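You operate a simulated robot arm through the tools that you are given. There is no shell and no other tool. Be economical: measure what you need, move in short steps, check, and stop when the job is done.

You run a simulated two-armed robot. Do the job below in one go: nothing can be reset, and whatever is moved stays where it is left.

JOB
Pick up the orange paper cone with one hand, pass it to the other hand and put it on the top of the board stand. Set down upright: orange paper cone.

Only the result counts: the job must be done as asked and must still hold three seconds after the hand-in. Knocking over, shifting, dropping, spilling or breaking anything else fails it.

ROBOT AND FRAMES
Two 7-joint arms with two-finger parallel grippers on one trunk, on a base that drives. Base frame: it is fixed to the floor where the robot stands at the start and does not move with it; the origin is under the middle of the robot, x ahead of it, y to its left, z up; the surface under the hand at the start is at about z = 880. Lengths are in mm, angles in rad, forces in N, time in s.
The left shoulder is at the start at [70, 163, 1295], the right one opposite. With the tool pointing down near the work surface each hand reaches from about 360 to 880 mm from the robot's upright axis, wherever it stands, measured 20 degrees to its own side. Places, roughly: orange paper cone (7x7x17 cm) [800, 0, 1000]; top of the board stand [-1600, -1700, 700]. Payload 3.43 kg a hand.
Tool frame (each hand has its own): the origin (TCP) lies between the finger pads and is the grasp point; the fingertips stand 34 mm ahead of it; z points along the fingers, y is the line along which they close. Largest opening 128 mm; finger width 24, thickness 12; the body of the gripper, 48 by 130 mm, starts 96 mm behind the TCP.
Orientation is that of the tool frame in the base frame, as a unit quaternion [x, y, z, w]. With the fingers straight down and closing along the base's y, the tool's x points along the base's -x, its y along +y and its z along -z.

CONTROLS
- The arms move only by the tool arm_command. It takes "left_moves", "right_moves" or both (then of equal length, played together; a hand with none holds still); each is a list of rows, each a list of 7 numbers: the shift along the tool's x, y, z in mm, then the turn, a rotation vector about the tool's x, y, z in rad, then the gripper command, from -1 (shut) to 1 (fully open), values between in proportion. In form: [[x, y, z, wx, wy, wz, jaw], ...]. A call has 1 to 8 rows; each row shifts and turns the commanded pose from where the row before left it, along the tool's axes as they then stand. Rows are played at 5 a second. More than 50 mm and 0.15 rad between two rows, or a gripper value outside its range, and nothing of the call is played. Where a pose cannot be reached the arm comes as near as it can. A force on the tool above 40 N (or 10 N above the force at the start of the call, whichever is more), or a blocked arm, ends the call early, and 0.2 s more pass. The fingers move at their own pace (about 153 mm/s each) and stop on an object; they squeeze with about 26 N. The grip force told is the motor's: it shows also when the fingers shut on nothing. Time passes only in rows, and 0.2 s behind the last, so rows that do not move let the fingers close. It gives the time, the measured TCP pose, the force on the tool (base axes), the opening and the grip force at its end, in the units of the frame above (readings bear some noise), with the torque about the TCP (base axes, N m) and any sound that the robot's microphone picked up, and new pictures: "views" is both (left out), scene, wrist or none (wrist: the cameras of the hands that moved).
- Cameras (640 x 400 px; columns grow to the right, rows downward): "scene" is now at [137.8, 15.9, 1527.6]; the picture's right is [0.19, -0.98, 0.00], its down [-0.53, -0.10, -0.84] and it looks along [0.82, 0.16, -0.54] (base axes); focal length 257 px, centre (320, 200). "left" rides on the left gripper at [76, 11, -160] in its tool frame; the picture's right is [-0.15, 0.99, 0.00], its down [-0.88, -0.13, -0.46] and it looks along [-0.45, -0.07, 0.89] (tool axes); focal length 234 px, centre (320, 200). "right" rides on the right gripper at [76, -11, -160] in its tool frame; the picture's right is [0.15, 0.99, 0.00], its down [-0.88, 0.13, -0.46] and it looks along [-0.45, 0.07, 0.89] (tool axes); focal length 234 px, centre (320, 200). There is no depth. A picture from a camera that has moved, and an enlarged one, comes with that camera's place and axes in the base frame and with its lens.
- raise_lower(by): slides the trunk up (or, below 0, down) by that many mm; the arms and the scene camera ride with it, the base frame stays. It gives what a move gives, with no picture.
- base_move(legs): drives the robot by 1 to 6 legs, each [ahead, left, turn to the left] in mm, mm and rad, along the robot's own axes; the way and the turn of a leg run together, so that a leg with both is an arc; at most 1500 mm and 3.142 rad a leg. The arms and the cameras ride along, it lands a little off, and it stops where it bumps. It gives what a move gives, and a new picture of the scene camera.
- aim_head(pan, tilt): turns the head with the scene camera to pan (to the left, within 1.501 rad either way) and tilt (down, from -0.506 to 1.204), counted from straight ahead of the robot. It gives what a move gives, and a new picture of the scene camera.
- zoom(camera, box): a new picture of the part [left, top, right, bottom] of that camera's present view, enlarged. It takes no simulated time.
- job_done(): hands the job in; it is judged then, once.

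Work in short steps. Places have to be worked out from the pictures, the camera data and where the tool is seen: move nearer, look again, correct. Check each grasp and each placing, and mend what went wrong. You have 120 turns and 260 pictures in all, those below and enlarged ones among them. Open the grippers and draw the arms clear of the work before you hand the job in, unless the task says otherwise; then end with one line.

The tools are called by a JSON object that holds its "name" and its "arguments". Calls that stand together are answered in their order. arm_command: Moves the arms, as the interface text tells. Its arguments: {"type":"object","properties":{"left_moves":{"type":"array"},"right_moves":{"type":"array"},"views":{"type":"string","enum":["both","scene","wrist","none"]}},"required":[]} The other tools are called the same way: raise_lower (by) slides the trunk up or down; base_move (legs) drives the base; aim_head (pan, tilt) turns the head that bears the scene camera; zoom (camera, box) takes an enlarged picture of a part of a camera's view; job_done () hands the job in.

At the start:

```text
t: 0.0
left_tool_pos: [632.4, 324.3, 1178.3]
left_tcp_rot: [0.0, 1.0, 0.001, 0.0]
left_wrist_force: [0.7, -0.3, -0.3]
left_ft_torque: [-0.03, 0.01, -0.02]
left_finger_gap: 128.3
left_grip_force: 0.0
right_tool_pos: [569.5, -194.6, 1176.8]
right_tcp_rot: [0.0, 1.0, -0.001, 0.0]
right_wrist_force: [0.2, 0.2, -0.4]
right_ft_torque: [0.0, 0.03, 0.0]
right_finger_gap: 127.9
right_grip_force: 0.1
trunk travel left (down, up): [-775.0, 165.0]
robot x, y, heading: [-4.1, 0.4, -0.002]
head pan, tilt: [0.194, 0.576]
```

scene: 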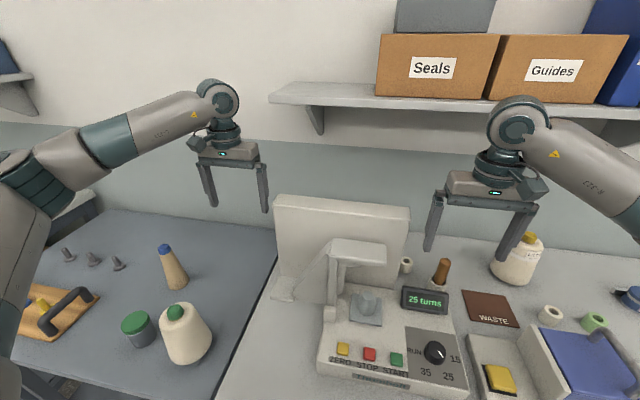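
right: 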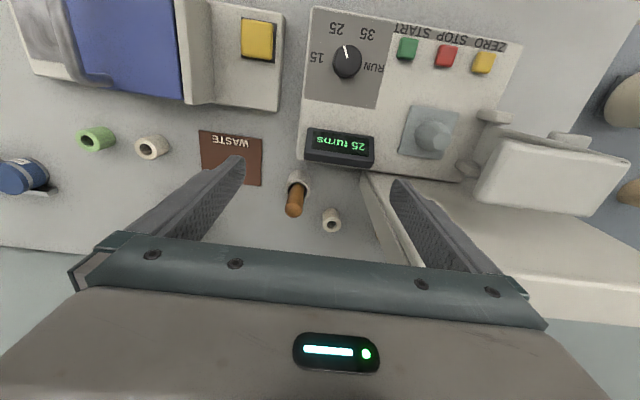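
left: 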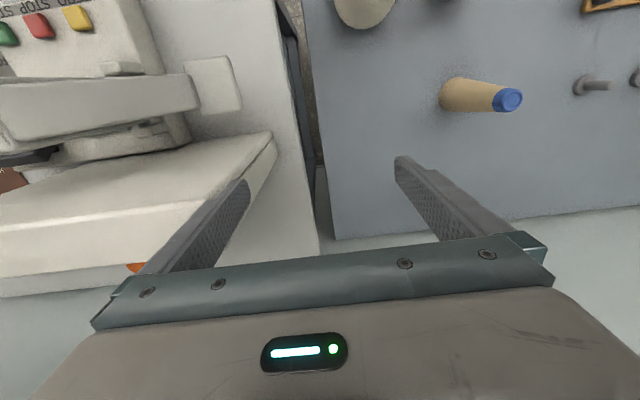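

The cone isn't visible in the scene view; a bit of orange shows in the left wrist picture behind the machine's back panel. I raise the trunk to look over the panel and enlarge the left view.

{"name": "zoom", "arguments": {"camera": "left", "box": [0, 180, 320, 380]}}

{"name": "raise_lower", "arguments": {"by": 165}}

{"name": "aim_head", "arguments": {"pan": 0, "tilt": 0.75}}

```text
2.00 times, centred on (160, 280) of left
camera zoom: at [557.3, 334.9, 1337.7], right [0.15, 0.99, 0.0], down [0.88, -0.13, 0.46], along [0.45, -0.07, -0.89], focal length 468 px, centre (640, 40)
```

zoom: 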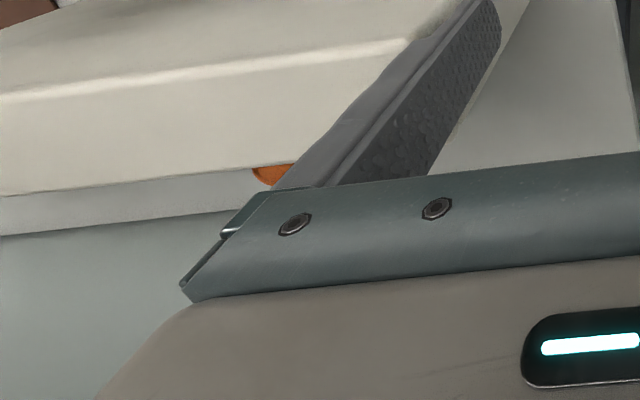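

```text
t: 1.9
left_tool_pos: [633.6, 324.1, 1341.8]
left_tcp_rot: [0.0, 1.0, 0.0, 0.001]
left_wrist_force: [0.7, 0.8, 0.3]
left_ft_torque: [0.0, -0.01, 0.01]
left_finger_gap: 128.3
left_grip_force: 0.0
right_tool_pos: [569.6, -195.4, 1342.8]
right_tcp_rot: [0.0, 1.0, 0.0, 0.0]
right_wrist_force: [-0.2, 0.8, 0.2]
right_ft_torque: [-0.01, 0.0, 0.0]
right_finger_gap: 127.8
right_grip_force: 0.1
trunk travel left (down, up): [-940.0, 0.0]
robot x, y, heading: [-3.7, -0.7, 0.002]
head pan, tilt: [0.194, 0.576]
```

```text
t: 2.6
left_tool_pos: [633.4, 324.8, 1341.4]
left_tcp_rot: [-0.001, 1.0, 0.0, -0.001]
left_wrist_force: [-0.8, -0.5, -0.7]
left_ft_torque: [0.01, 0.02, 0.01]
left_finger_gap: 128.0
left_grip_force: 0.1
right_tool_pos: [570.4, -195.1, 1342.1]
right_tcp_rot: [0.001, 1.0, 0.001, 0.0]
right_wrist_force: [-0.2, -0.6, -0.5]
right_ft_torque: [0.03, 0.03, 0.02]
right_finger_gap: 128.0
right_grip_force: 0.0
trunk travel left (down, up): [-940.0, 0.0]
robot x, y, heading: [1.1, -2.4, 0.001]
head pan, tilt: [0.0, 0.75]
camera scene: at [133.5, -1.2, 1677.6], right [0.0, -1.0, 0.0], down [-0.68, 0.0, -0.73], along [0.73, 0.0, -0.68], focal length 257 px, centre (320, 200)
```

scene: 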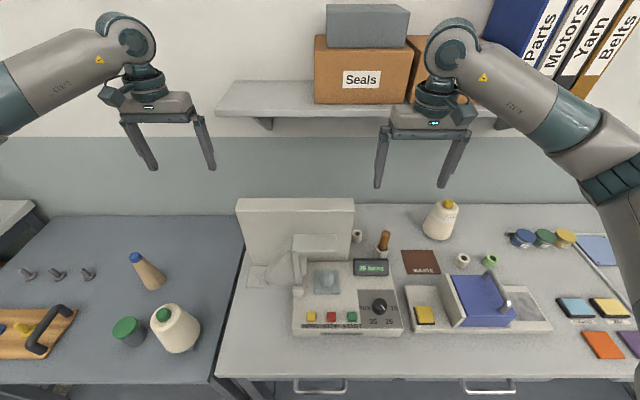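

The cone is hidden behind the white panel. I move the left hand high over the panel to look down behind it.

{"name": "arm_command", "arguments": {"left_moves": [[-20, -45, 0, 0, 0, 0, 1], [-20, -45, 0, 0, 0, 0, 1], [-20, -45, 0, 0, 0, 0, 1], [-20, -45, 0, 0, 0, 0, 1], [-20, -45, 0, 0, 0, 0, 1]], "views": "wrist"}}

```text
t: 3.8
left_tool_pos: [735.0, 95.6, 1342.0]
left_tcp_rot: [0.0, 1.0, 0.002, -0.002]
left_wrist_force: [-0.6, -0.5, -0.2]
left_ft_torque: [0.04, 0.03, 0.0]
left_finger_gap: 128.0
left_grip_force: 0.1
right_tool_pos: [570.7, -197.4, 1341.4]
right_tcp_rot: [-0.001, 1.0, 0.002, 0.0]
right_wrist_force: [-0.5, -0.2, 0.1]
right_ft_torque: [0.03, 0.0, 0.0]
right_finger_gap: 128.0
right_grip_force: 0.1
trunk travel left (down, up): [-940.0, 0.0]
robot x, y, heading: [0.7, -6.3, 0.0]
head pan, tilt: [0.0, 0.75]
camera left: at [659.0, 105.6, 1502.4], right [0.15, 0.99, 0.0], down [0.88, -0.13, 0.45], along [0.45, -0.06, -0.89], focal length 234 px, centre (320, 200)
```

left: 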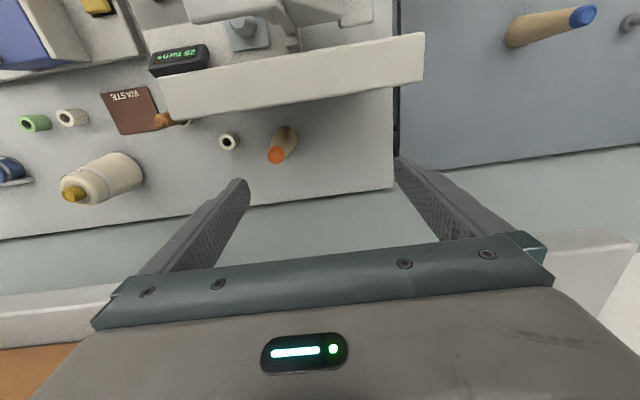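

The cone stands behind the panel at about (770, 6), its orange tip near z 1050. The panel top is near z 1170 at x≈685, and the shelf's front edge near x 780, z 1385. I back off slightly, line up in y and come lower to measure better.

{"name": "arm_command", "arguments": {"left_moves": [[20, -30, 0, 0, 0, 0, 1], [0, -30, 20, 0, 0, 0, 1], [0, -28, 30, 0, 0, 0, 1], [0, 0, 40, 0, 0, 0, 1]], "views": "both"}}

{"name": "zoom", "arguments": {"camera": "left", "box": [160, 40, 480, 240]}}

```text
t: 4.8
left_tool_pos: [713.5, 12.9, 1250.9]
left_tcp_rot: [-0.001, 1.0, -0.002, 0.0]
left_wrist_force: [0.7, -0.5, 0.6]
left_ft_torque: [-0.01, 0.02, -0.01]
left_finger_gap: 127.9
left_grip_force: 0.1
right_tool_pos: [570.4, -193.1, 1343.7]
right_tcp_rot: [0.0, 1.0, -0.001, 0.0]
right_wrist_force: [1.4, -0.6, 0.9]
right_ft_torque: [-0.02, -0.01, 0.03]
right_finger_gap: 128.0
right_grip_force: 0.0
trunk travel left (down, up): [-940.0, 0.0]
robot x, y, heading: [-2.7, 2.0, 0.004]
head pan, tilt: [0.0, 0.75]
camera scene: at [133.6, 1.0, 1677.6], right [0.0, -1.0, 0.0], down [-0.68, 0.0, -0.73], along [0.73, 0.0, -0.68], focal length 257 px, centre (320, 200)
camera left: at [636.8, 24.5, 1411.8], right [0.14, 0.99, 0.0], down [0.88, -0.13, 0.46], along [0.45, -0.07, -0.89], focal length 234 px, centre (320, 200)
```

scene: 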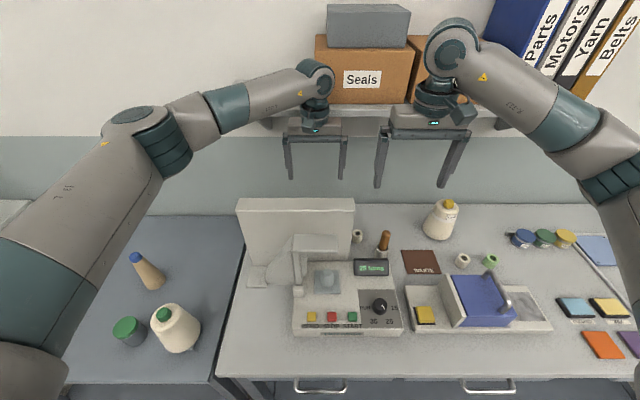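
left: 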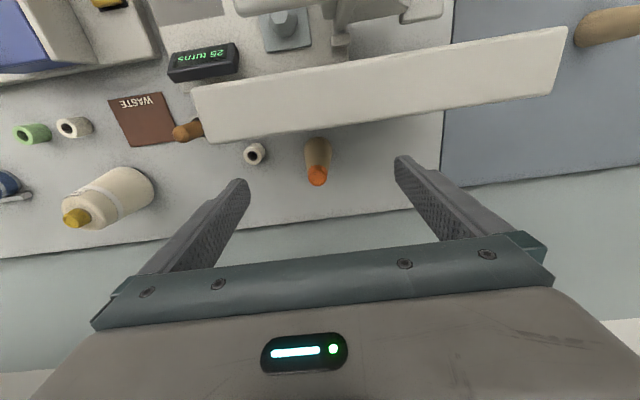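

```text
2.00 times, centred on (320, 140) of left
camera zoom: at [636.8, 24.5, 1411.8], right [0.14, 0.99, 0.0], down [0.88, -0.13, 0.46], along [0.45, -0.07, -0.89], focal length 468 px, centre (320, 320)
```

zoom: 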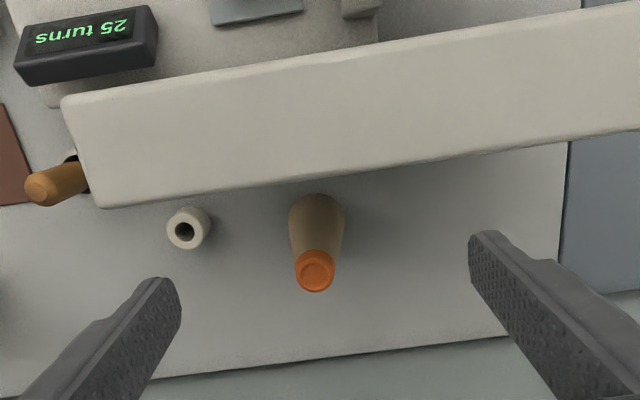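

Cone is at about (773, 0), tip ≈1050, tip width ≈35 mm, base ≈70. The panel's rear top edge is near x 680. I go down behind the panel at x≈722, stopping with the fingertips just above the tip height.

{"name": "arm_command", "arguments": {"left_moves": [[-8, -6, 0, 0, 0, 0, 1], [0, -6, 40, 0, 0, 0, 1], [0, 0, 40, 0, 0, 0, 1], [0, 0, 40, 0, 0, 0, 1], [0, 0, 35, 0, 0, 0, 1]], "views": "both"}}

```text
t: 6.0
left_tool_pos: [721.7, -1.2, 1097.2]
left_tcp_rot: [0.001, 1.0, 0.0, 0.0]
left_wrist_force: [0.0, -0.5, 0.0]
left_ft_torque: [-0.03, 0.03, -0.02]
left_finger_gap: 127.8
left_grip_force: 0.1
right_tool_pos: [571.1, -194.6, 1341.5]
right_tcp_rot: [0.0, 1.0, 0.001, 0.0]
right_wrist_force: [-1.2, 0.1, -0.5]
right_ft_torque: [-0.01, 0.01, 0.01]
right_finger_gap: 128.0
right_grip_force: 0.1
trunk travel left (down, up): [-940.0, 0.0]
robot x, y, heading: [1.7, -0.3, -0.0]
head pan, tilt: [0.0, 0.75]
camera scene: at [134.6, -1.8, 1677.5], right [0.0, -1.0, 0.0], down [-0.68, 0.0, -0.73], along [0.73, 0.0, -0.68], focal length 257 px, centre (320, 200)
camera left: at [646.3, 9.0, 1256.8], right [0.15, 0.99, 0.0], down [0.88, -0.13, 0.46], along [0.45, -0.07, -0.89], focal length 234 px, centre (320, 200)
```

scene: 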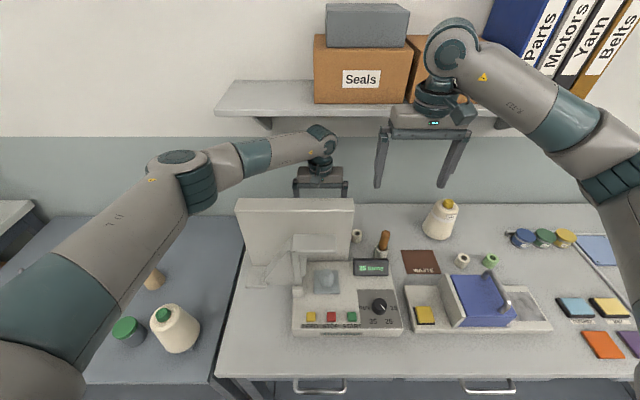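
left: 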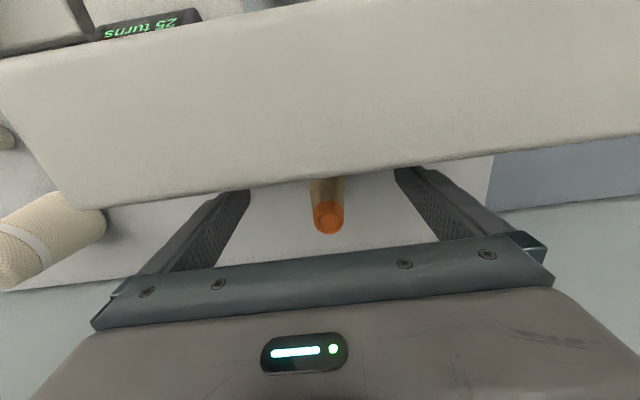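

Tip confirmed near (775, -2, 1045) and panel rear edge at (680, z 1167). I drop 37 mm so the wrist clears beneath the shelf, then slide forward around the cone, beginning the yaw that swings the camera away from the panel.

{"name": "arm_command", "arguments": {"left_moves": [[0, 0, 37, 0, 0, 0, 1], [-25, 0, 0, 0, 0, 0, 1], [-27, 0, 0, 0, 0, 0, 1], [0, 0, 0, 0, 0, 0.15, 1], [0, 0, 0, 0, 0, 0.15, 1]], "views": "both"}}

```text
t: 7.2
left_tool_pos: [774.0, -0.2, 1060.2]
left_tcp_rot: [0.15, 0.989, -0.001, -0.001]
left_wrist_force: [-0.5, 0.6, 0.2]
left_ft_torque: [-0.02, 0.0, 0.01]
left_finger_gap: 128.0
left_grip_force: 0.1
right_tool_pos: [568.6, -193.1, 1342.9]
right_tcp_rot: [0.0, 1.0, 0.0, -0.001]
right_wrist_force: [0.3, -0.4, -0.4]
right_ft_torque: [0.02, -0.02, 0.0]
right_finger_gap: 128.0
right_grip_force: 0.1
trunk travel left (down, up): [-940.0, 0.0]
robot x, y, heading: [-1.2, -0.2, 0.0]
head pan, tilt: [0.0, 0.75]
camera scene: at [133.5, -0.2, 1677.5], right [0.0, -1.0, 0.0], down [-0.68, 0.0, -0.73], along [0.73, 0.0, -0.68], focal length 257 px, centre (320, 200)
camera left: at [704.7, 32.9, 1220.6], right [0.43, 0.9, 0.0], down [0.8, -0.39, 0.46], along [0.41, -0.2, -0.89], focal length 234 px, centre (320, 200)
```

scene: 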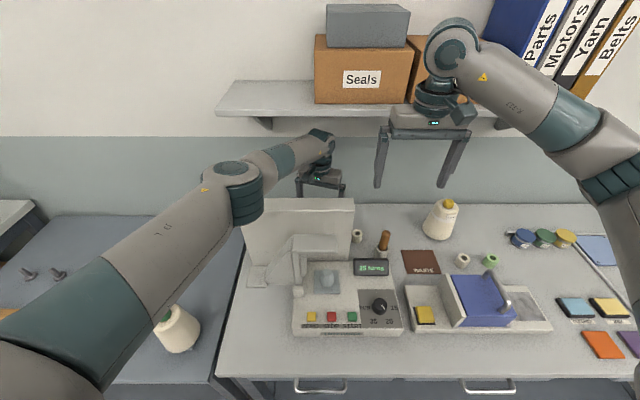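
left: 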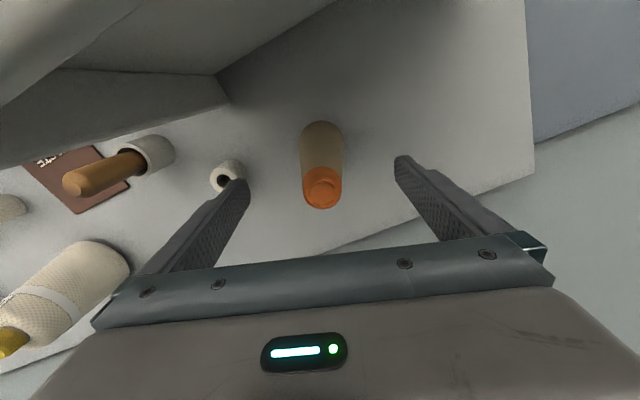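

Cone tip is centred between the fingers. I finish the yaw and descend to TCP z≈1016.

{"name": "arm_command", "arguments": {"left_moves": [[0, 0, 0, 0, 0, 0.15, 1], [0, 0, 0, 0, 0, 0.15, 1], [0, 0, 0, 0, 0, 0.15, 1], [0, 0, 22, 0, 0, 0, 1], [0, 0, 22, 0, 0, 0, 1], [0, 0, 0, 0, 0, 0, 1]], "views": "both"}}

```text
t: 8.6
left_tool_pos: [768.2, 6.7, 1030.7]
left_tcp_rot: [0.223, 0.975, 0.0, 0.003]
left_wrist_force: [0.5, 0.8, 0.0]
left_ft_torque: [0.04, 0.01, 0.02]
left_finger_gap: 127.9
left_grip_force: 0.0
left hand out of reach, approached as far as the arm can: row 2, 3, 4, 5
right_tool_pos: [569.7, -195.2, 1340.7]
right_tcp_rot: [-0.001, 1.0, 0.0, 0.0]
right_wrist_force: [-0.1, -0.6, 0.4]
right_ft_torque: [0.0, -0.01, 0.0]
right_finger_gap: 127.7
right_grip_force: 0.2
trunk travel left (down, up): [-940.0, 0.0]
robot x, y, heading: [3.2, -0.3, -0.002]
head pan, tilt: [0.0, 0.75]
camera scene: at [133.0, -2.1, 1677.6], right [0.0, -1.0, 0.0], down [-0.68, 0.0, -0.73], along [0.73, 0.0, -0.68], focal length 257 px, centre (320, 200)
camera left: at [705.1, 49.0, 1189.9], right [0.56, 0.83, 0.0], down [0.74, -0.5, 0.46], along [0.38, -0.26, -0.89], focal length 234 px, centre (320, 200)
```

scene: 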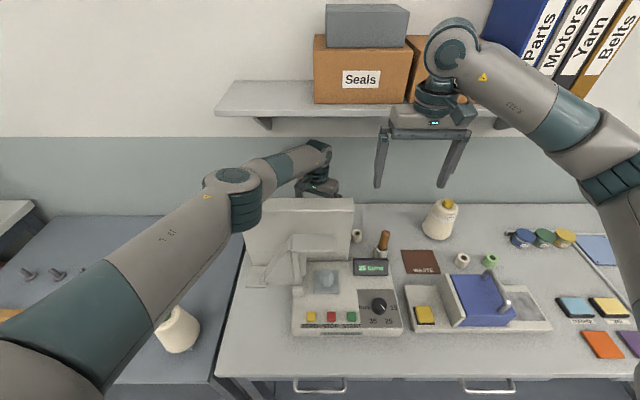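
left: 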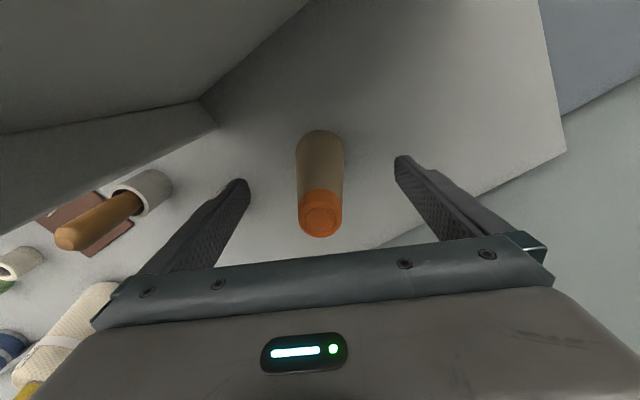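

The wrist can't yaw that far from here (reached 0.45 rad). I take the yaw back a little and see where the hand ends.

{"name": "arm_command", "arguments": {"left_moves": [[0, 0, 0, 0, 0, -0.15, 1], [0, 0, 0, 0, 0, -0.15, 1], [0, 0, 0, 0, 0, 0, 1]], "views": "wrist"}}

```text
t: 9.4
left_tool_pos: [769.7, 7.1, 1028.5]
left_tcp_rot: [0.075, 0.997, 0.0, 0.0]
left_wrist_force: [0.4, 0.5, 0.3]
left_ft_torque: [0.01, -0.01, 0.01]
left_finger_gap: 127.9
left_grip_force: 0.1
right_tool_pos: [570.2, -193.6, 1342.4]
right_tcp_rot: [0.0, 1.0, -0.001, 0.0]
right_wrist_force: [0.4, -0.6, -0.4]
right_ft_torque: [0.01, -0.01, -0.02]
right_finger_gap: 128.2
right_grip_force: 0.0
trunk travel left (down, up): [-940.0, 0.0]
robot x, y, heading: [-2.7, -0.8, 0.001]
head pan, tilt: [0.0, 0.75]
camera left: at [696.0, 29.0, 1189.6], right [0.29, 0.96, 0.0], down [0.85, -0.26, 0.46], along [0.44, -0.13, -0.89], focal length 234 px, centre (320, 200)
```

left: 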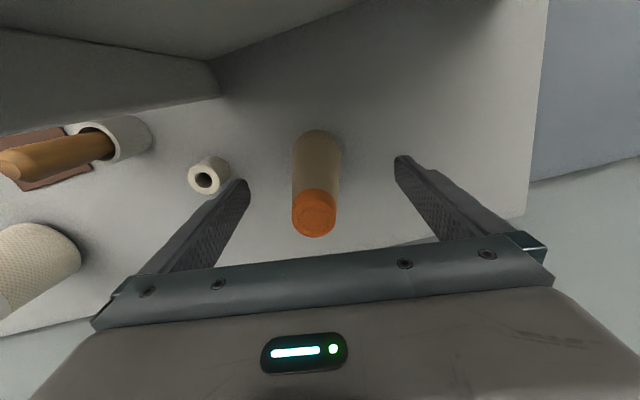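

Yaw is 0.15; the tip sits at about (777, 1). I nudge to centre, yaw a little, go down 6 mm and check before closing.

{"name": "arm_command", "arguments": {"left_moves": [[-7.5, -5, 0, 0, 0, 0, 1], [0, 0, 6, 0, 0, 0.12, 1], [0, 0, 0, 0, 0, 0, 1]], "views": "wrist"}}

```text
t: 10.2
left_tool_pos: [773.2, 4.0, 1024.2]
left_tcp_rot: [0.135, 0.991, 0.0, -0.001]
left_wrist_force: [0.0, 0.0, 0.5]
left_ft_torque: [-0.03, -0.01, -0.01]
left_finger_gap: 128.0
left_grip_force: 0.0
left hand out of reach, approached as far as the arm can: row 2
right_tool_pos: [569.6, -193.8, 1341.9]
right_tcp_rot: [0.0, 1.0, 0.0, 0.0]
right_wrist_force: [0.4, 0.5, -0.3]
right_ft_torque: [-0.03, -0.03, -0.01]
right_finger_gap: 127.9
right_grip_force: 0.1
trunk travel left (down, up): [-940.0, 0.0]
robot x, y, heading: [3.7, -0.6, -0.004]
head pan, tilt: [0.0, 0.75]
camera left: at [703.4, 33.6, 1184.8], right [0.41, 0.91, 0.0], down [0.81, -0.36, 0.46], along [0.42, -0.19, -0.89], focal length 234 px, centre (320, 200)
```

left: 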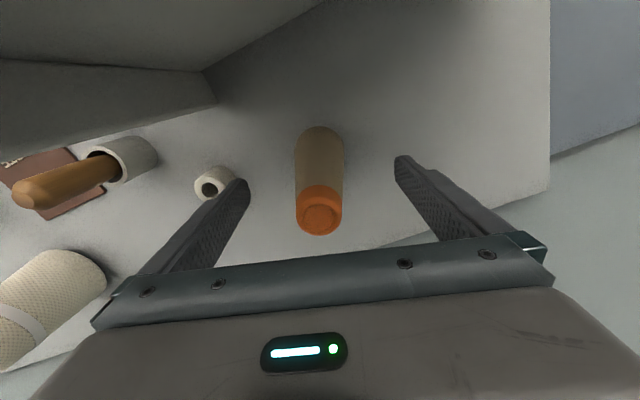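

The cone is well centred along the closing line (a few mm ahead across the finger width, still within the pads). I close.

{"name": "arm_command", "arguments": {"left_moves": [[0, 0, 0, 0, 0, 0, 0.2], [0, 0, 0, 0, 0, 0, -0.2], [0, 0, 0, 0, 0, 0, -1], [0, 0, 0, 0, 0, 0, -1], [0, 0, 0, 0, 0, 0, -1]], "views": "wrist"}}

```text
t: 11.4
left_tool_pos: [772.3, 3.6, 1024.5]
left_tcp_rot: [0.135, 0.991, 0.0, 0.0]
left_wrist_force: [0.5, -1.2, 0.6]
left_ft_torque: [0.01, -0.02, 0.01]
left_finger_gap: 41.5
left_grip_force: 26.1
right_tool_pos: [570.3, -194.2, 1341.9]
right_tcp_rot: [0.0, 1.0, 0.0, 0.0]
right_wrist_force: [-0.1, -0.7, -0.1]
right_ft_torque: [-0.03, 0.01, -0.02]
right_finger_gap: 128.3
right_grip_force: 0.1
trunk travel left (down, up): [-940.0, 0.0]
robot x, y, heading: [3.1, -1.3, -0.001]
head pan, tilt: [0.0, 0.75]
camera left: at [703.4, 33.1, 1185.0], right [0.4, 0.91, 0.0], down [0.81, -0.36, 0.46], along [0.42, -0.18, -0.89], focal length 234 px, centre (320, 200)
```

left: 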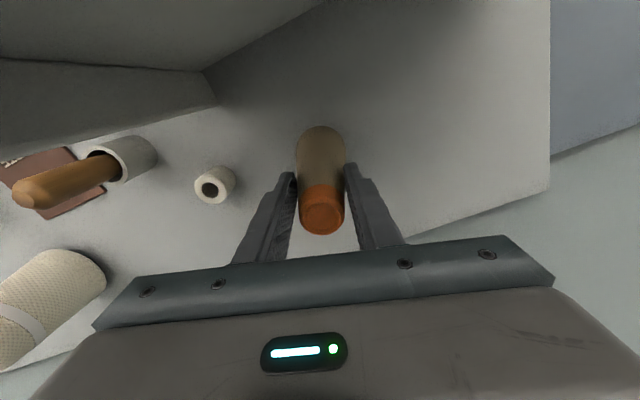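

Gripped at 41.5 mm width with 26 N. I lift 40 mm, then back off toward the panel by 48 mm and look.

{"name": "arm_command", "arguments": {"left_moves": [[0, 0, -10, 0, 0, 0, -1], [0, 0, -15, 0, 0, 0, -1], [0, 0, -15, 0, 0, 0, -1], [23, -6.5, 0, 0, 0, 0, -1], [23, -6.5, 0, 0, 0, 0, -1]], "views": "both"}}

```text
t: 12.6
left_tool_pos: [723.5, 4.9, 1065.1]
left_tcp_rot: [0.133, 0.991, 0.0, 0.0]
left_wrist_force: [-0.2, 0.3, 0.1]
left_ft_torque: [0.0, -0.01, -0.02]
left_finger_gap: 41.6
left_grip_force: 26.3
right_tool_pos: [569.3, -192.6, 1342.8]
right_tcp_rot: [0.0, 1.0, 0.0, 0.0]
right_wrist_force: [0.3, 1.2, -0.5]
right_ft_torque: [0.01, -0.03, 0.0]
right_finger_gap: 128.0
right_grip_force: 0.0
trunk travel left (down, up): [-940.0, 0.0]
robot x, y, heading: [-3.2, -1.2, -0.002]
head pan, tilt: [0.0, 0.75]
camera scene: at [132.6, 0.2, 1677.6], right [0.0, -1.0, 0.0], down [-0.68, 0.0, -0.73], along [0.73, 0.0, -0.68], focal length 257 px, centre (320, 200)
camera left: at [654.1, 34.6, 1224.9], right [0.4, 0.91, 0.0], down [0.81, -0.36, 0.46], along [0.42, -0.18, -0.89], focal length 234 px, centre (320, 200)
```

scene: 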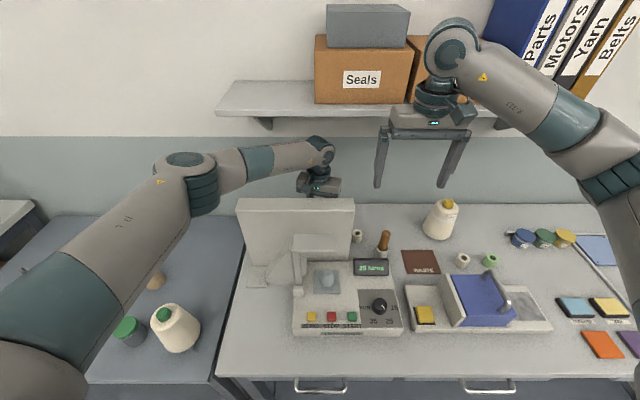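
left: 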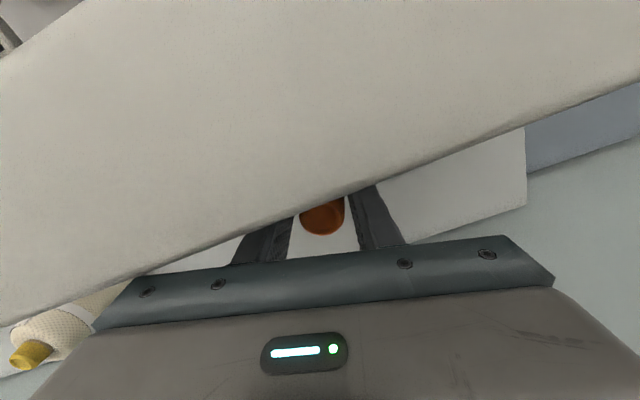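

Cone still held. I go straight up 285 mm so its base clears the panel.

{"name": "arm_command", "arguments": {"left_moves": [[0, 0, -40, 0, 0, 0, -1], [0, 0, -40, 0, 0, 0, -1], [0, 0, -40, 0, 0, 0, -1], [0, 0, -40, 0, 0, 0, -1], [0, 0, -40, 0, 0, 0, -1], [0, 0, -40, 0, 0, 0, -1], [0, 0, -45, 0, 0, 0, -1]], "views": "both"}}

```text
t: 13.7
left_tool_pos: [724.9, 2.1, 1236.1]
left_tcp_rot: [0.135, 0.991, -0.001, -0.005]
left_wrist_force: [6.2, 0.1, -10.2]
left_ft_torque: [-0.46, 1.26, -0.39]
left_finger_gap: 41.3
left_grip_force: 26.2
right_tool_pos: [571.2, -193.7, 1342.0]
right_tcp_rot: [0.0, 1.0, 0.0, -0.001]
right_wrist_force: [0.4, 0.2, 0.7]
right_ft_torque: [0.02, -0.03, -0.01]
right_finger_gap: 128.2
right_grip_force: 0.0
trunk travel left (down, up): [-940.0, 0.0]
robot x, y, heading: [-0.1, -2.1, -0.002]
head pan, tilt: [0.0, 0.75]
stopped in row 5 (left hand): the force on the tool passed its limit at 56 N (the readings are from after the stop); the commanded pose is now the measured one
camera scene: at [135.4, -1.4, 1677.4], right [0.0, -1.0, 0.0], down [-0.68, 0.0, -0.73], along [0.73, 0.0, -0.68], focal length 257 px, centre (320, 200)
camera left: at [656.2, 32.5, 1397.1], right [0.41, 0.91, 0.0], down [0.82, -0.36, 0.45], along [0.41, -0.18, -0.89], focal length 234 px, centre (320, 200)
```

scene: 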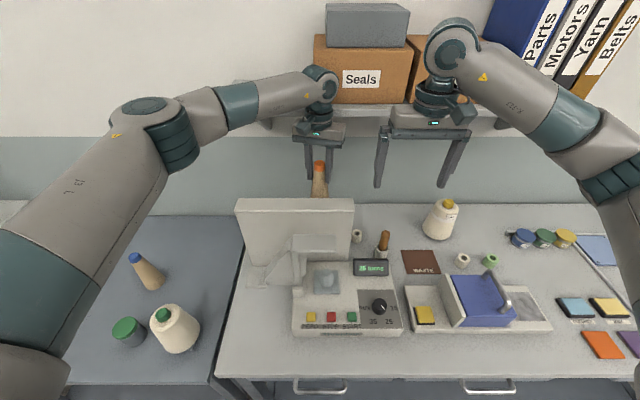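
left: 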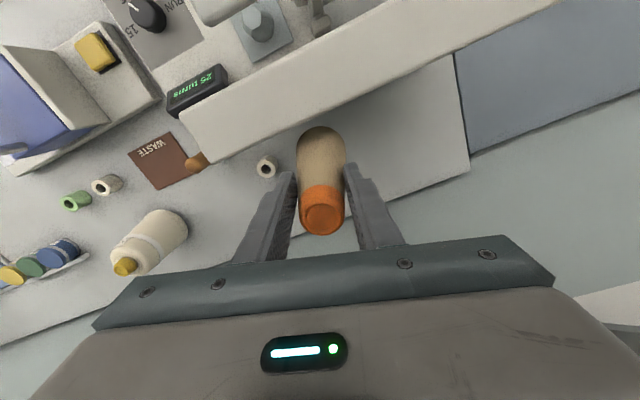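

The yawed gripper's corner caught the shelf edge on the way up (cone still held). I drop 20 mm, undo the yaw as on the way in, pull back a few mm, then rise again.

{"name": "arm_command", "arguments": {"left_moves": [[0, 0, 20, 0, 0, 0, -1], [0, 0, 0, 0, 0, -0.135, -1], [0, 0, 0, 0, 0, -0.135, -1], [7, 0, 0, 0, 0, 0, -1], [0, 0, -20, 0, 0, 0, -1], [0, 0, -20, 0, 0, 0, -1]], "views": "both"}}

```text
t: 15.1
left_tool_pos: [715.5, 2.5, 1259.3]
left_tcp_rot: [0.0, 1.0, 0.001, -0.004]
left_wrist_force: [0.1, -0.2, -0.6]
left_ft_torque: [0.01, -0.02, -0.03]
left_finger_gap: 41.3
left_grip_force: 26.1
right_tool_pos: [567.2, -193.7, 1344.1]
right_tcp_rot: [0.0, 1.0, 0.0, 0.0]
right_wrist_force: [0.3, -0.9, -0.1]
right_ft_torque: [0.01, -0.02, 0.02]
right_finger_gap: 127.9
right_grip_force: 0.0
trunk travel left (down, up): [-940.0, 0.0]
robot x, y, heading: [1.8, 0.2, 0.0]
head pan, tilt: [0.0, 0.75]
camera scene: at [132.5, -1.9, 1677.6], right [0.0, -1.0, 0.0], down [-0.68, 0.0, -0.73], along [0.73, 0.0, -0.68], focal length 257 px, centre (320, 200)
camera left: at [640.7, 12.2, 1419.4], right [0.15, 0.99, 0.0], down [0.88, -0.13, 0.45], along [0.44, -0.07, -0.89], focal length 234 px, centre (320, 200)
```

scene: 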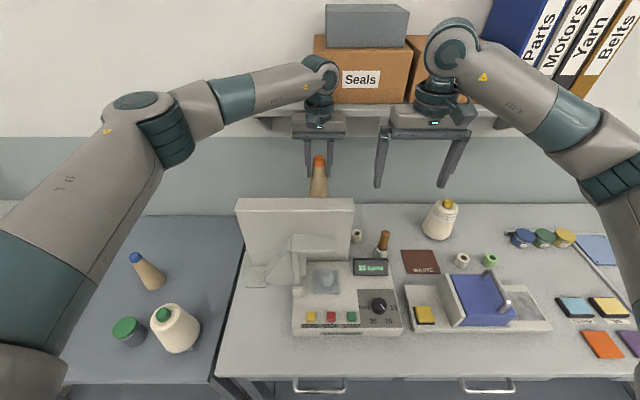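
left: 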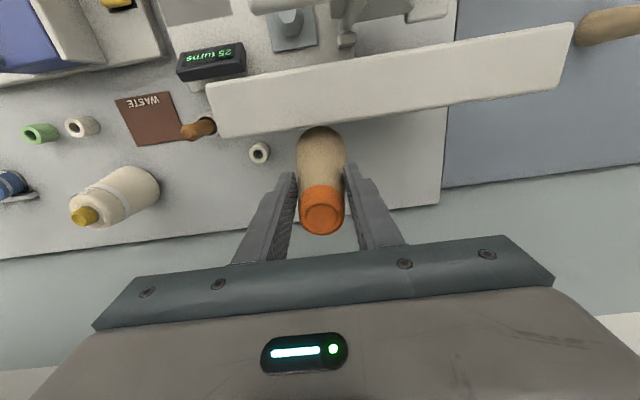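

No contact now. I continue up 90 mm in short rows.

{"name": "arm_command", "arguments": {"left_moves": [[0, 0, -30, 0, 0, 0, -1], [0, 0, -30, 0, 0, 0, -1], [0, 0, -30, 0, 0, 0, -1]], "views": "both"}}

```text
t: 15.9
left_tool_pos: [717.6, 2.7, 1347.7]
left_tcp_rot: [0.0, 1.0, 0.0, -0.005]
left_wrist_force: [-0.7, -0.2, -0.7]
left_ft_torque: [0.02, -0.01, 0.0]
left_finger_gap: 41.4
left_grip_force: 26.3
right_tool_pos: [569.0, -194.0, 1342.0]
right_tcp_rot: [0.0, 1.0, 0.0, 0.001]
right_wrist_force: [0.2, -0.1, -0.9]
right_ft_torque: [0.01, -0.01, -0.04]
right_finger_gap: 127.9
right_grip_force: 0.1
trunk travel left (down, up): [-940.0, 0.0]
robot x, y, heading: [0.1, -0.7, -0.005]
head pan, tilt: [0.0, 0.75]
camera scene: at [133.0, -1.8, 1677.5], right [0.0, -1.0, 0.0], down [-0.68, 0.0, -0.73], along [0.73, 0.0, -0.68], focal length 257 px, centre (320, 200)
camera left: at [642.1, 12.1, 1508.8], right [0.15, 0.99, 0.0], down [0.88, -0.13, 0.45], along [0.44, -0.07, -0.89], focal length 234 px, centre (320, 200)
```

scene: 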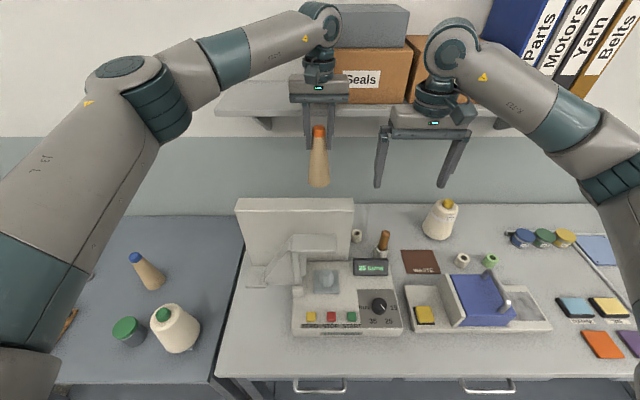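
left: 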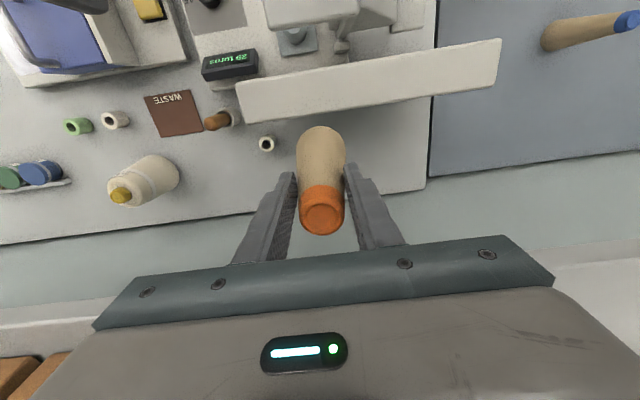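

Cone is now clear above the panel (base ≈1200 vs 1170). I back the robot away from the bench.

{"name": "base_move", "arguments": {"legs": [[-500, 0, 0]]}}

{"name": "aim_head", "arguments": {"pan": -1.5, "tilt": 0.5}}

```text
t: 18.9
left_tool_pos: [214.3, 3.1, 1346.9]
left_tcp_rot: [0.001, 1.0, 0.001, -0.005]
left_wrist_force: [0.2, -0.1, -1.0]
left_ft_torque: [0.03, -0.01, -0.02]
left_finger_gap: 41.1
left_grip_force: 26.1
right_tool_pos: [66.8, -193.6, 1341.3]
right_tcp_rot: [0.0, 1.0, 0.0, -0.001]
right_wrist_force: [0.1, 0.1, -0.1]
right_ft_torque: [0.0, 0.02, -0.01]
right_finger_gap: 127.9
right_grip_force: 0.0
trunk travel left (down, up): [-940.0, 0.0]
robot x, y, heading: [-504.8, 1.3, -0.003]
head pan, tilt: [0.0, 0.75]
camera scene: at [-368.3, -1.5, 1677.3], right [0.0, -1.0, 0.0], down [-0.68, 0.0, -0.73], along [0.73, 0.0, -0.68], focal length 257 px, centre (320, 200)
```

scene: 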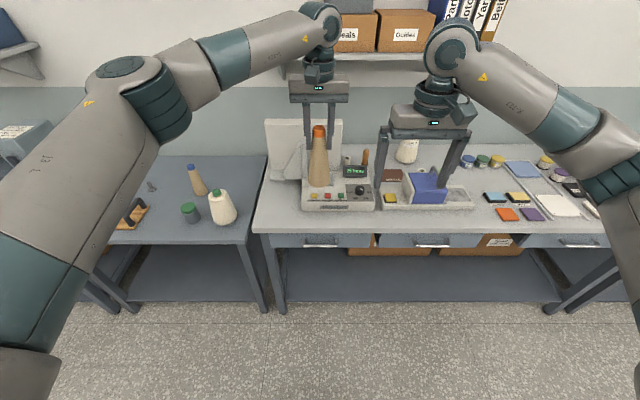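

```text
t: 20.5
left_tool_pos: [212.1, 1.9, 1349.2]
left_tcp_rot: [0.001, 1.0, 0.001, -0.005]
left_wrist_force: [-0.7, 0.7, 0.0]
left_ft_torque: [0.0, 0.02, 0.0]
left_finger_gap: 41.3
left_grip_force: 25.7
right_tool_pos: [65.4, -194.8, 1343.5]
right_tcp_rot: [0.0, 1.0, 0.0, 0.0]
right_wrist_force: [-0.6, -0.8, -0.7]
right_ft_torque: [-0.02, 0.0, -0.01]
right_finger_gap: 128.0
right_grip_force: 0.1
trunk travel left (down, up): [-940.0, 0.0]
robot x, y, heading: [-503.9, -2.1, 0.0]
head pan, tilt: [-1.499, 0.499]
camera scene: at [-447.3, -92.1, 1699.5], right [-1.0, -0.07, 0.0], down [-0.03, 0.48, -0.88], along [0.06, -0.88, -0.48], focal length 257 px, centre (320, 200)
```

scene: 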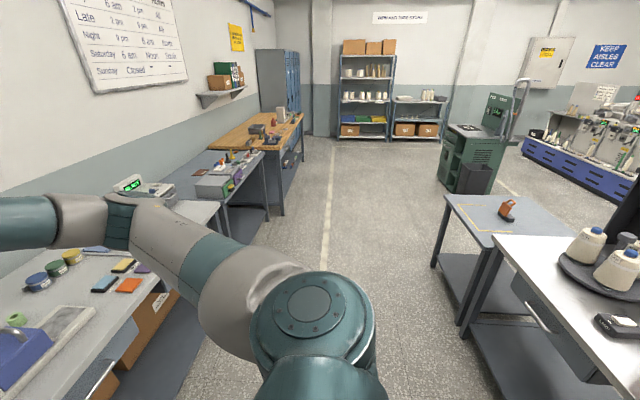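

The floor is free. The board stand should project around (498, 220); I zoom there.

{"name": "zoom", "arguments": {"camera": "scene", "box": [420, 150, 640, 290]}}

```text
2.86 times, centred on (530, 220) of scene
camera zoom: at [-447.3, -92.1, 1699.5], right [-1.0, -0.07, 0.0], down [-0.03, 0.48, -0.88], along [0.06, -0.88, -0.48], focal length 736 px, centre (-280, 143)
```

zoom: 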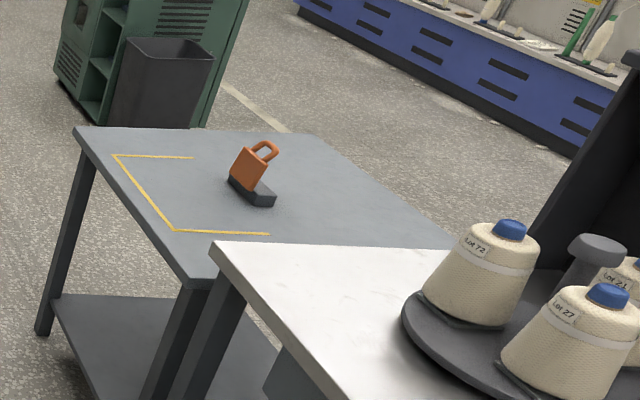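

The target is the small grey-blue table with yellow tape. First the handover: I bring the left hand back to about 525 mm ahead of the robot; the right hand will tilt 45° and grip the cone's lower part from the robot's side.

{"name": "arm_command", "arguments": {"left_moves": [[38, 0, 0, 0, 0, 0, -1], [38, 0, 0, 0, 0, 0, -1], [38, 0, 0, 0, 0, 0, -1], [38, 0, 0, 0, 0, 0, -1], [38, 0, 0, 0, 0, 0, -1]], "views": "none"}}

{"name": "aim_head", "arguments": {"pan": 0, "tilt": 0.65}}

```text
t: 21.7
left_tool_pos: [20.5, 4.7, 1350.5]
left_tcp_rot: [-0.001, 1.0, 0.0, -0.003]
left_wrist_force: [-0.4, 0.8, 0.5]
left_ft_torque: [0.03, -0.02, -0.03]
left_finger_gap: 41.1
left_grip_force: 25.8
right_tool_pos: [64.6, -193.1, 1343.5]
right_tcp_rot: [0.0, 1.0, -0.001, 0.0]
right_wrist_force: [-0.3, -0.4, 1.1]
right_ft_torque: [0.02, 0.0, 0.0]
right_finger_gap: 128.2
right_grip_force: 0.1
trunk travel left (down, up): [-940.0, 0.0]
robot x, y, heading: [-502.7, -1.1, -0.002]
head pan, tilt: [-1.499, 0.499]
```

```text
t: 23.3
left_tool_pos: [23.2, 2.8, 1349.2]
left_tcp_rot: [0.001, 1.0, 0.002, -0.005]
left_wrist_force: [-0.6, 0.1, 0.2]
left_ft_torque: [0.01, -0.01, 0.01]
left_finger_gap: 40.8
left_grip_force: 26.0
right_tool_pos: [64.8, -194.0, 1342.9]
right_tcp_rot: [0.0, 1.0, 0.0, 0.0]
right_wrist_force: [-0.7, -0.1, -0.4]
right_ft_torque: [0.01, 0.01, -0.01]
right_finger_gap: 128.0
right_grip_force: 0.0
trunk travel left (down, up): [-940.0, 0.0]
robot x, y, heading: [-504.2, 1.8, 0.001]
head pan, tilt: [0.0, 0.649]
camera scene: at [-366.6, -1.5, 1686.1], right [0.0, -1.0, 0.0], down [-0.6, 0.0, -0.8], along [0.8, 0.0, -0.6], focal length 257 px, centre (320, 200)
```

scene: 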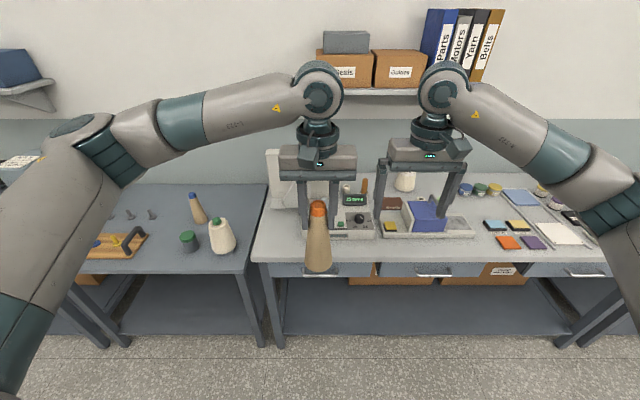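

Cone base ≈1205, left TCP (22, 3, 1349). I tilt the right hand by 0.84 rad in place at its current side position first.

{"name": "arm_command", "arguments": {"right_moves": [[0, 0, 0, 0, -0.14, 0, 1], [0, 0, 0, 0, -0.14, 0, 1], [0, 0, 0, 0, -0.14, 0, 1], [0, 0, 0, 0, -0.14, 0, 1], [0, 0, 0, 0, -0.14, 0, 1], [0, 0, 0, 0, -0.14, 0, 1]], "views": "scene"}}

```text
t: 24.7
left_tool_pos: [22.5, 2.8, 1349.2]
left_tcp_rot: [0.001, 1.0, 0.001, -0.004]
left_wrist_force: [1.4, -0.5, -0.2]
left_ft_torque: [0.0, 0.01, 0.0]
left_finger_gap: 41.0
left_grip_force: 26.4
right_tool_pos: [64.7, -195.6, 1342.9]
right_tcp_rot: [-0.001, 0.912, 0.001, 0.409]
right_wrist_force: [0.1, 0.2, 0.0]
right_ft_torque: [0.02, 0.03, -0.01]
right_finger_gap: 127.9
right_grip_force: 0.1
trunk travel left (down, up): [-940.0, 0.0]
robot x, y, heading: [-505.3, 0.3, 0.0]
head pan, tilt: [0.0, 0.649]
camera scene: at [-367.1, -1.7, 1686.2], right [0.0, -1.0, 0.0], down [-0.6, 0.0, -0.8], along [0.8, 0.0, -0.6], focal length 257 px, centre (320, 200)
```

scene: 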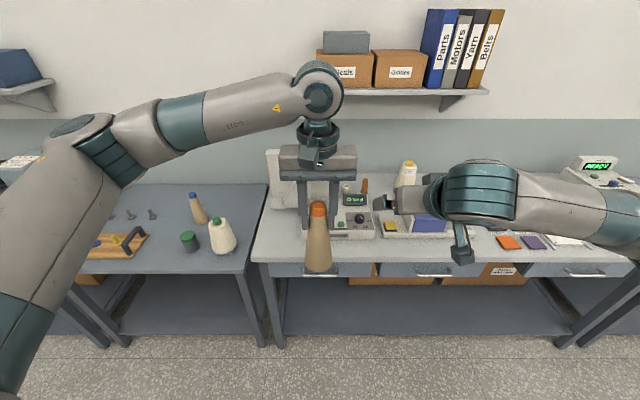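

The right hand is tilted as planned (seen from behind here). I pull it back and up along its axis, then sideways to line up behind the cone.

{"name": "arm_command", "arguments": {"right_moves": [[29, 0, -34, 0, 0, 0, 1], [29, 0, -34, 0, 0, 0, 1], [28, 0, -34, 0, 0, 0, 1], [0, 40, 0, 0, 0, 0, 1], [0, 40, 0, 0, 0, 0, 1], [0, 40, 0, 0, 0, 0, 1], [0, 40, 0, 0, 0, 0, 1], [0, 37, 0, 0, 0, 0, 1]], "views": "both"}}

```text
t: 26.0
left_tool_pos: [25.3, 14.4, 1349.2]
left_tcp_rot: [-0.005, 1.0, 0.008, -0.004]
left_wrist_force: [0.6, 32.5, 0.4]
left_ft_torque: [-1.99, 0.08, -0.39]
left_finger_gap: 40.7
left_grip_force: 26.2
right_tool_pos: [44.8, -95.7, 1362.5]
right_tcp_rot: [0.007, 0.914, -0.011, 0.406]
right_wrist_force: [-1.1, -32.2, -0.4]
right_ft_torque: [1.37, -0.06, 1.0]
right_finger_gap: 109.6
right_grip_force: 0.0
right hand out of reach, approached as far as the arm can: row 1, 2, 3
trunk travel left (down, up): [-940.0, 0.0]
robot x, y, heading: [-501.2, 2.1, 0.001]
head pan, tilt: [0.0, 0.649]
stopped in row 6 (left hand): the force on the tool passed its limit at 56 N (the readings are from after the stop); the commanded pose is now the measured one
camera scene: at [-366.2, 2.2, 1686.0], right [0.0, -1.0, 0.0], down [-0.61, 0.0, -0.8], along [0.8, 0.0, -0.61], focal length 257 px, centre (320, 200)
camera right: at [-125.2, -103.4, 1413.2], right [-0.08, 0.99, -0.12], down [0.25, 0.14, 0.96], along [0.96, 0.04, -0.26], focal length 234 px, centre (320, 200)
```

scene: 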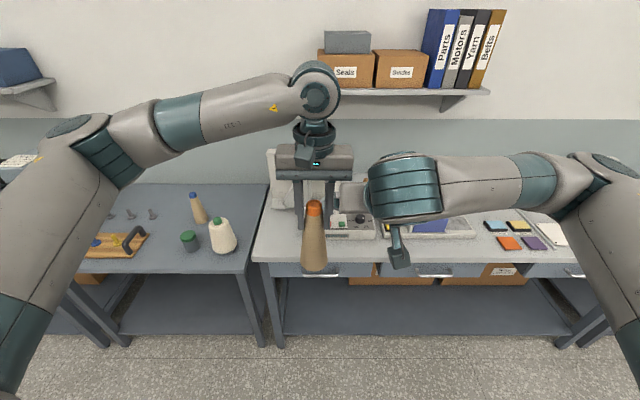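
right: 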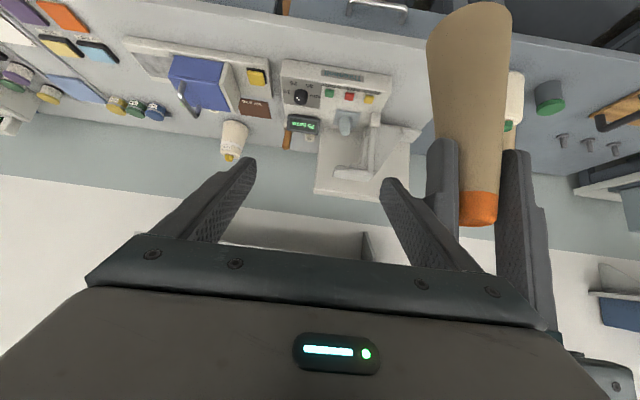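

The right arm couldn't fold back that far, so its finger touched the left one. I back the right hand off sideways, then move the left hand and cone 140 mm farther ahead so there is room.

{"name": "arm_command", "arguments": {"right_moves": [[0, -20, 0, 0, 0, 0, 1], [0, -40, 0, 0, 0, 0, 1], [0, -40, 0, 0, 0, 0, 1]], "views": "none"}}

{"name": "arm_command", "arguments": {"left_moves": [[-40, -3, 0, 0, 0, 0, -1], [-40, -3, 0, 0, 0, 0, -1], [-40, -3, 0, 0, 0, 0, -1], [-20, -2, 0, 0, 0, 0, -1]], "views": "both"}}

```text
t: 26.8
left_tool_pos: [22.8, 6.6, 1348.3]
left_tcp_rot: [-0.003, 1.0, 0.006, -0.003]
left_wrist_force: [-0.3, -0.2, -0.9]
left_ft_torque: [0.03, 0.0, 0.02]
left_finger_gap: 41.1
left_grip_force: 25.7
right_tool_pos: [42.1, -198.4, 1364.0]
right_tcp_rot: [0.005, 0.914, -0.004, 0.407]
right_wrist_force: [-0.7, -0.2, 0.8]
right_ft_torque: [0.03, -0.03, 0.05]
right_finger_gap: 128.1
right_grip_force: 0.0
trunk travel left (down, up): [-940.0, 0.0]
robot x, y, heading: [-504.3, 4.9, 0.001]
head pan, tilt: [0.0, 0.649]
```

```text
t: 27.8
left_tool_pos: [165.6, -0.9, 1347.5]
left_tcp_rot: [-0.003, 1.0, 0.006, -0.004]
left_wrist_force: [-0.2, -0.4, -0.6]
left_ft_torque: [0.0, 0.02, -0.01]
left_finger_gap: 40.9
left_grip_force: 26.2
right_tool_pos: [43.6, -194.0, 1364.0]
right_tcp_rot: [0.006, 0.914, -0.007, 0.407]
right_wrist_force: [0.3, 0.4, 0.0]
right_ft_torque: [-0.02, 0.0, -0.04]
right_finger_gap: 128.1
right_grip_force: 0.2
trunk travel left (down, up): [-940.0, 0.0]
robot x, y, heading: [-502.1, 0.9, 0.001]
head pan, tilt: [0.0, 0.649]
camera scene: at [-366.1, -1.0, 1686.0], right [0.0, -1.0, 0.0], down [-0.61, 0.0, -0.8], along [0.8, 0.0, -0.61], focal length 257 px, centre (320, 200)
camera left: at [90.9, 6.4, 1508.1], right [0.14, 0.99, 0.01], down [0.89, -0.13, 0.45], along [0.44, -0.05, -0.89], focal length 234 px, centre (320, 200)
```

scene: 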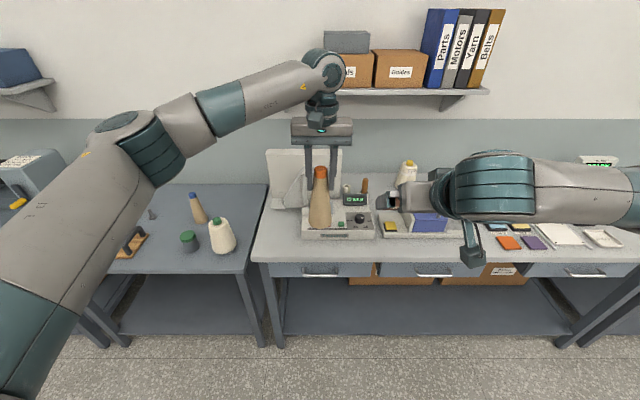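
left: 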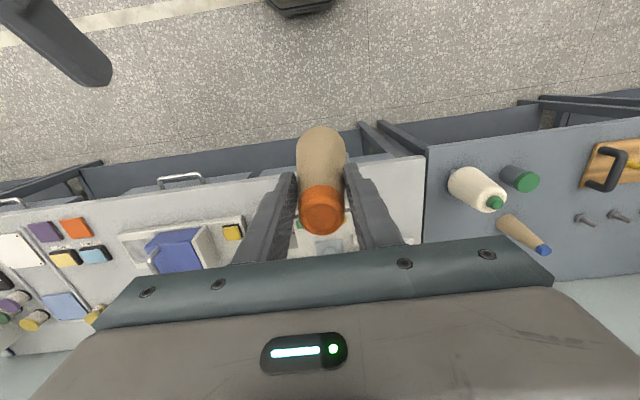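

Cone unchanged in the grip. Left TCP (165, 0, 1348), cone axis x≈171. I slide the right hand sideways behind it, well clear (fingertips near x 70).

{"name": "arm_command", "arguments": {"right_moves": [[0, 39, 0, 0, 0, 0, 1], [0, 39, 0, 0, 0, 0, 1], [0, 39, 0, 0, 0, 0, 1], [0, 39, 0, 0, 0, 0, 1], [0, 38, 0, 0, 0, 0, 1]], "views": "both"}}

```text
t: 29.0
left_tool_pos: [164.1, 1.0, 1347.4]
left_tcp_rot: [-0.004, 1.0, 0.006, -0.004]
left_wrist_force: [0.2, -0.1, 0.1]
left_ft_torque: [-0.01, -0.01, 0.01]
left_finger_gap: 40.5
left_grip_force: 26.0
right_tool_pos: [44.5, 2.0, 1360.9]
right_tcp_rot: [0.005, 0.913, -0.008, 0.408]
right_wrist_force: [0.0, 0.9, 0.4]
right_ft_torque: [-0.04, 0.0, -0.05]
right_finger_gap: 127.7
right_grip_force: 0.0
trunk travel left (down, up): [-940.0, 0.0]
robot x, y, heading: [-503.4, -1.6, 0.001]
head pan, tilt: [0.0, 0.649]
camera scene: at [-366.3, 2.6, 1686.0], right [0.0, -1.0, 0.0], down [-0.61, 0.0, -0.8], along [0.8, 0.0, -0.61], focal length 257 px, centre (320, 200)
camera right: at [-125.0, -6.8, 1411.7], right [-0.08, 0.99, -0.12], down [0.25, 0.14, 0.96], along [0.96, 0.05, -0.26], focal length 234 px, centre (320, 200)
```

scene: 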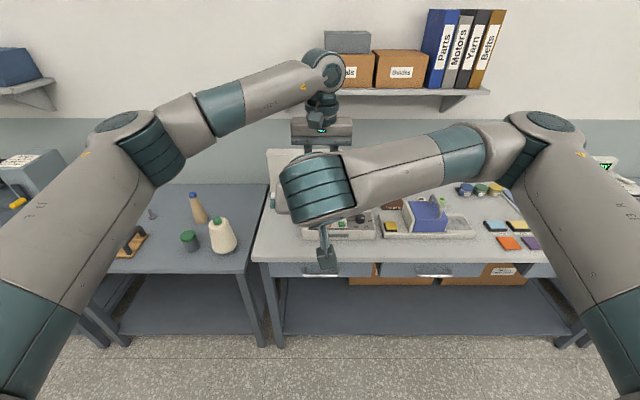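
right: 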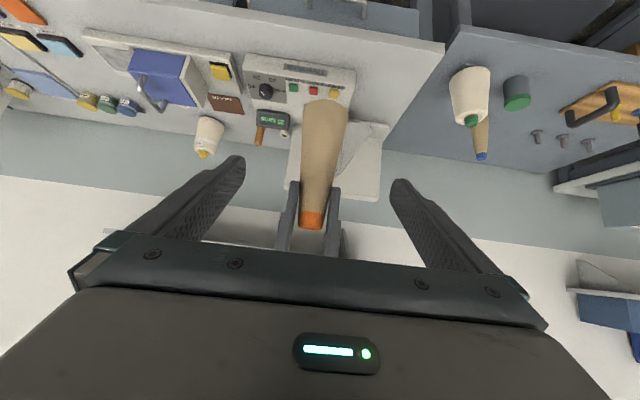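

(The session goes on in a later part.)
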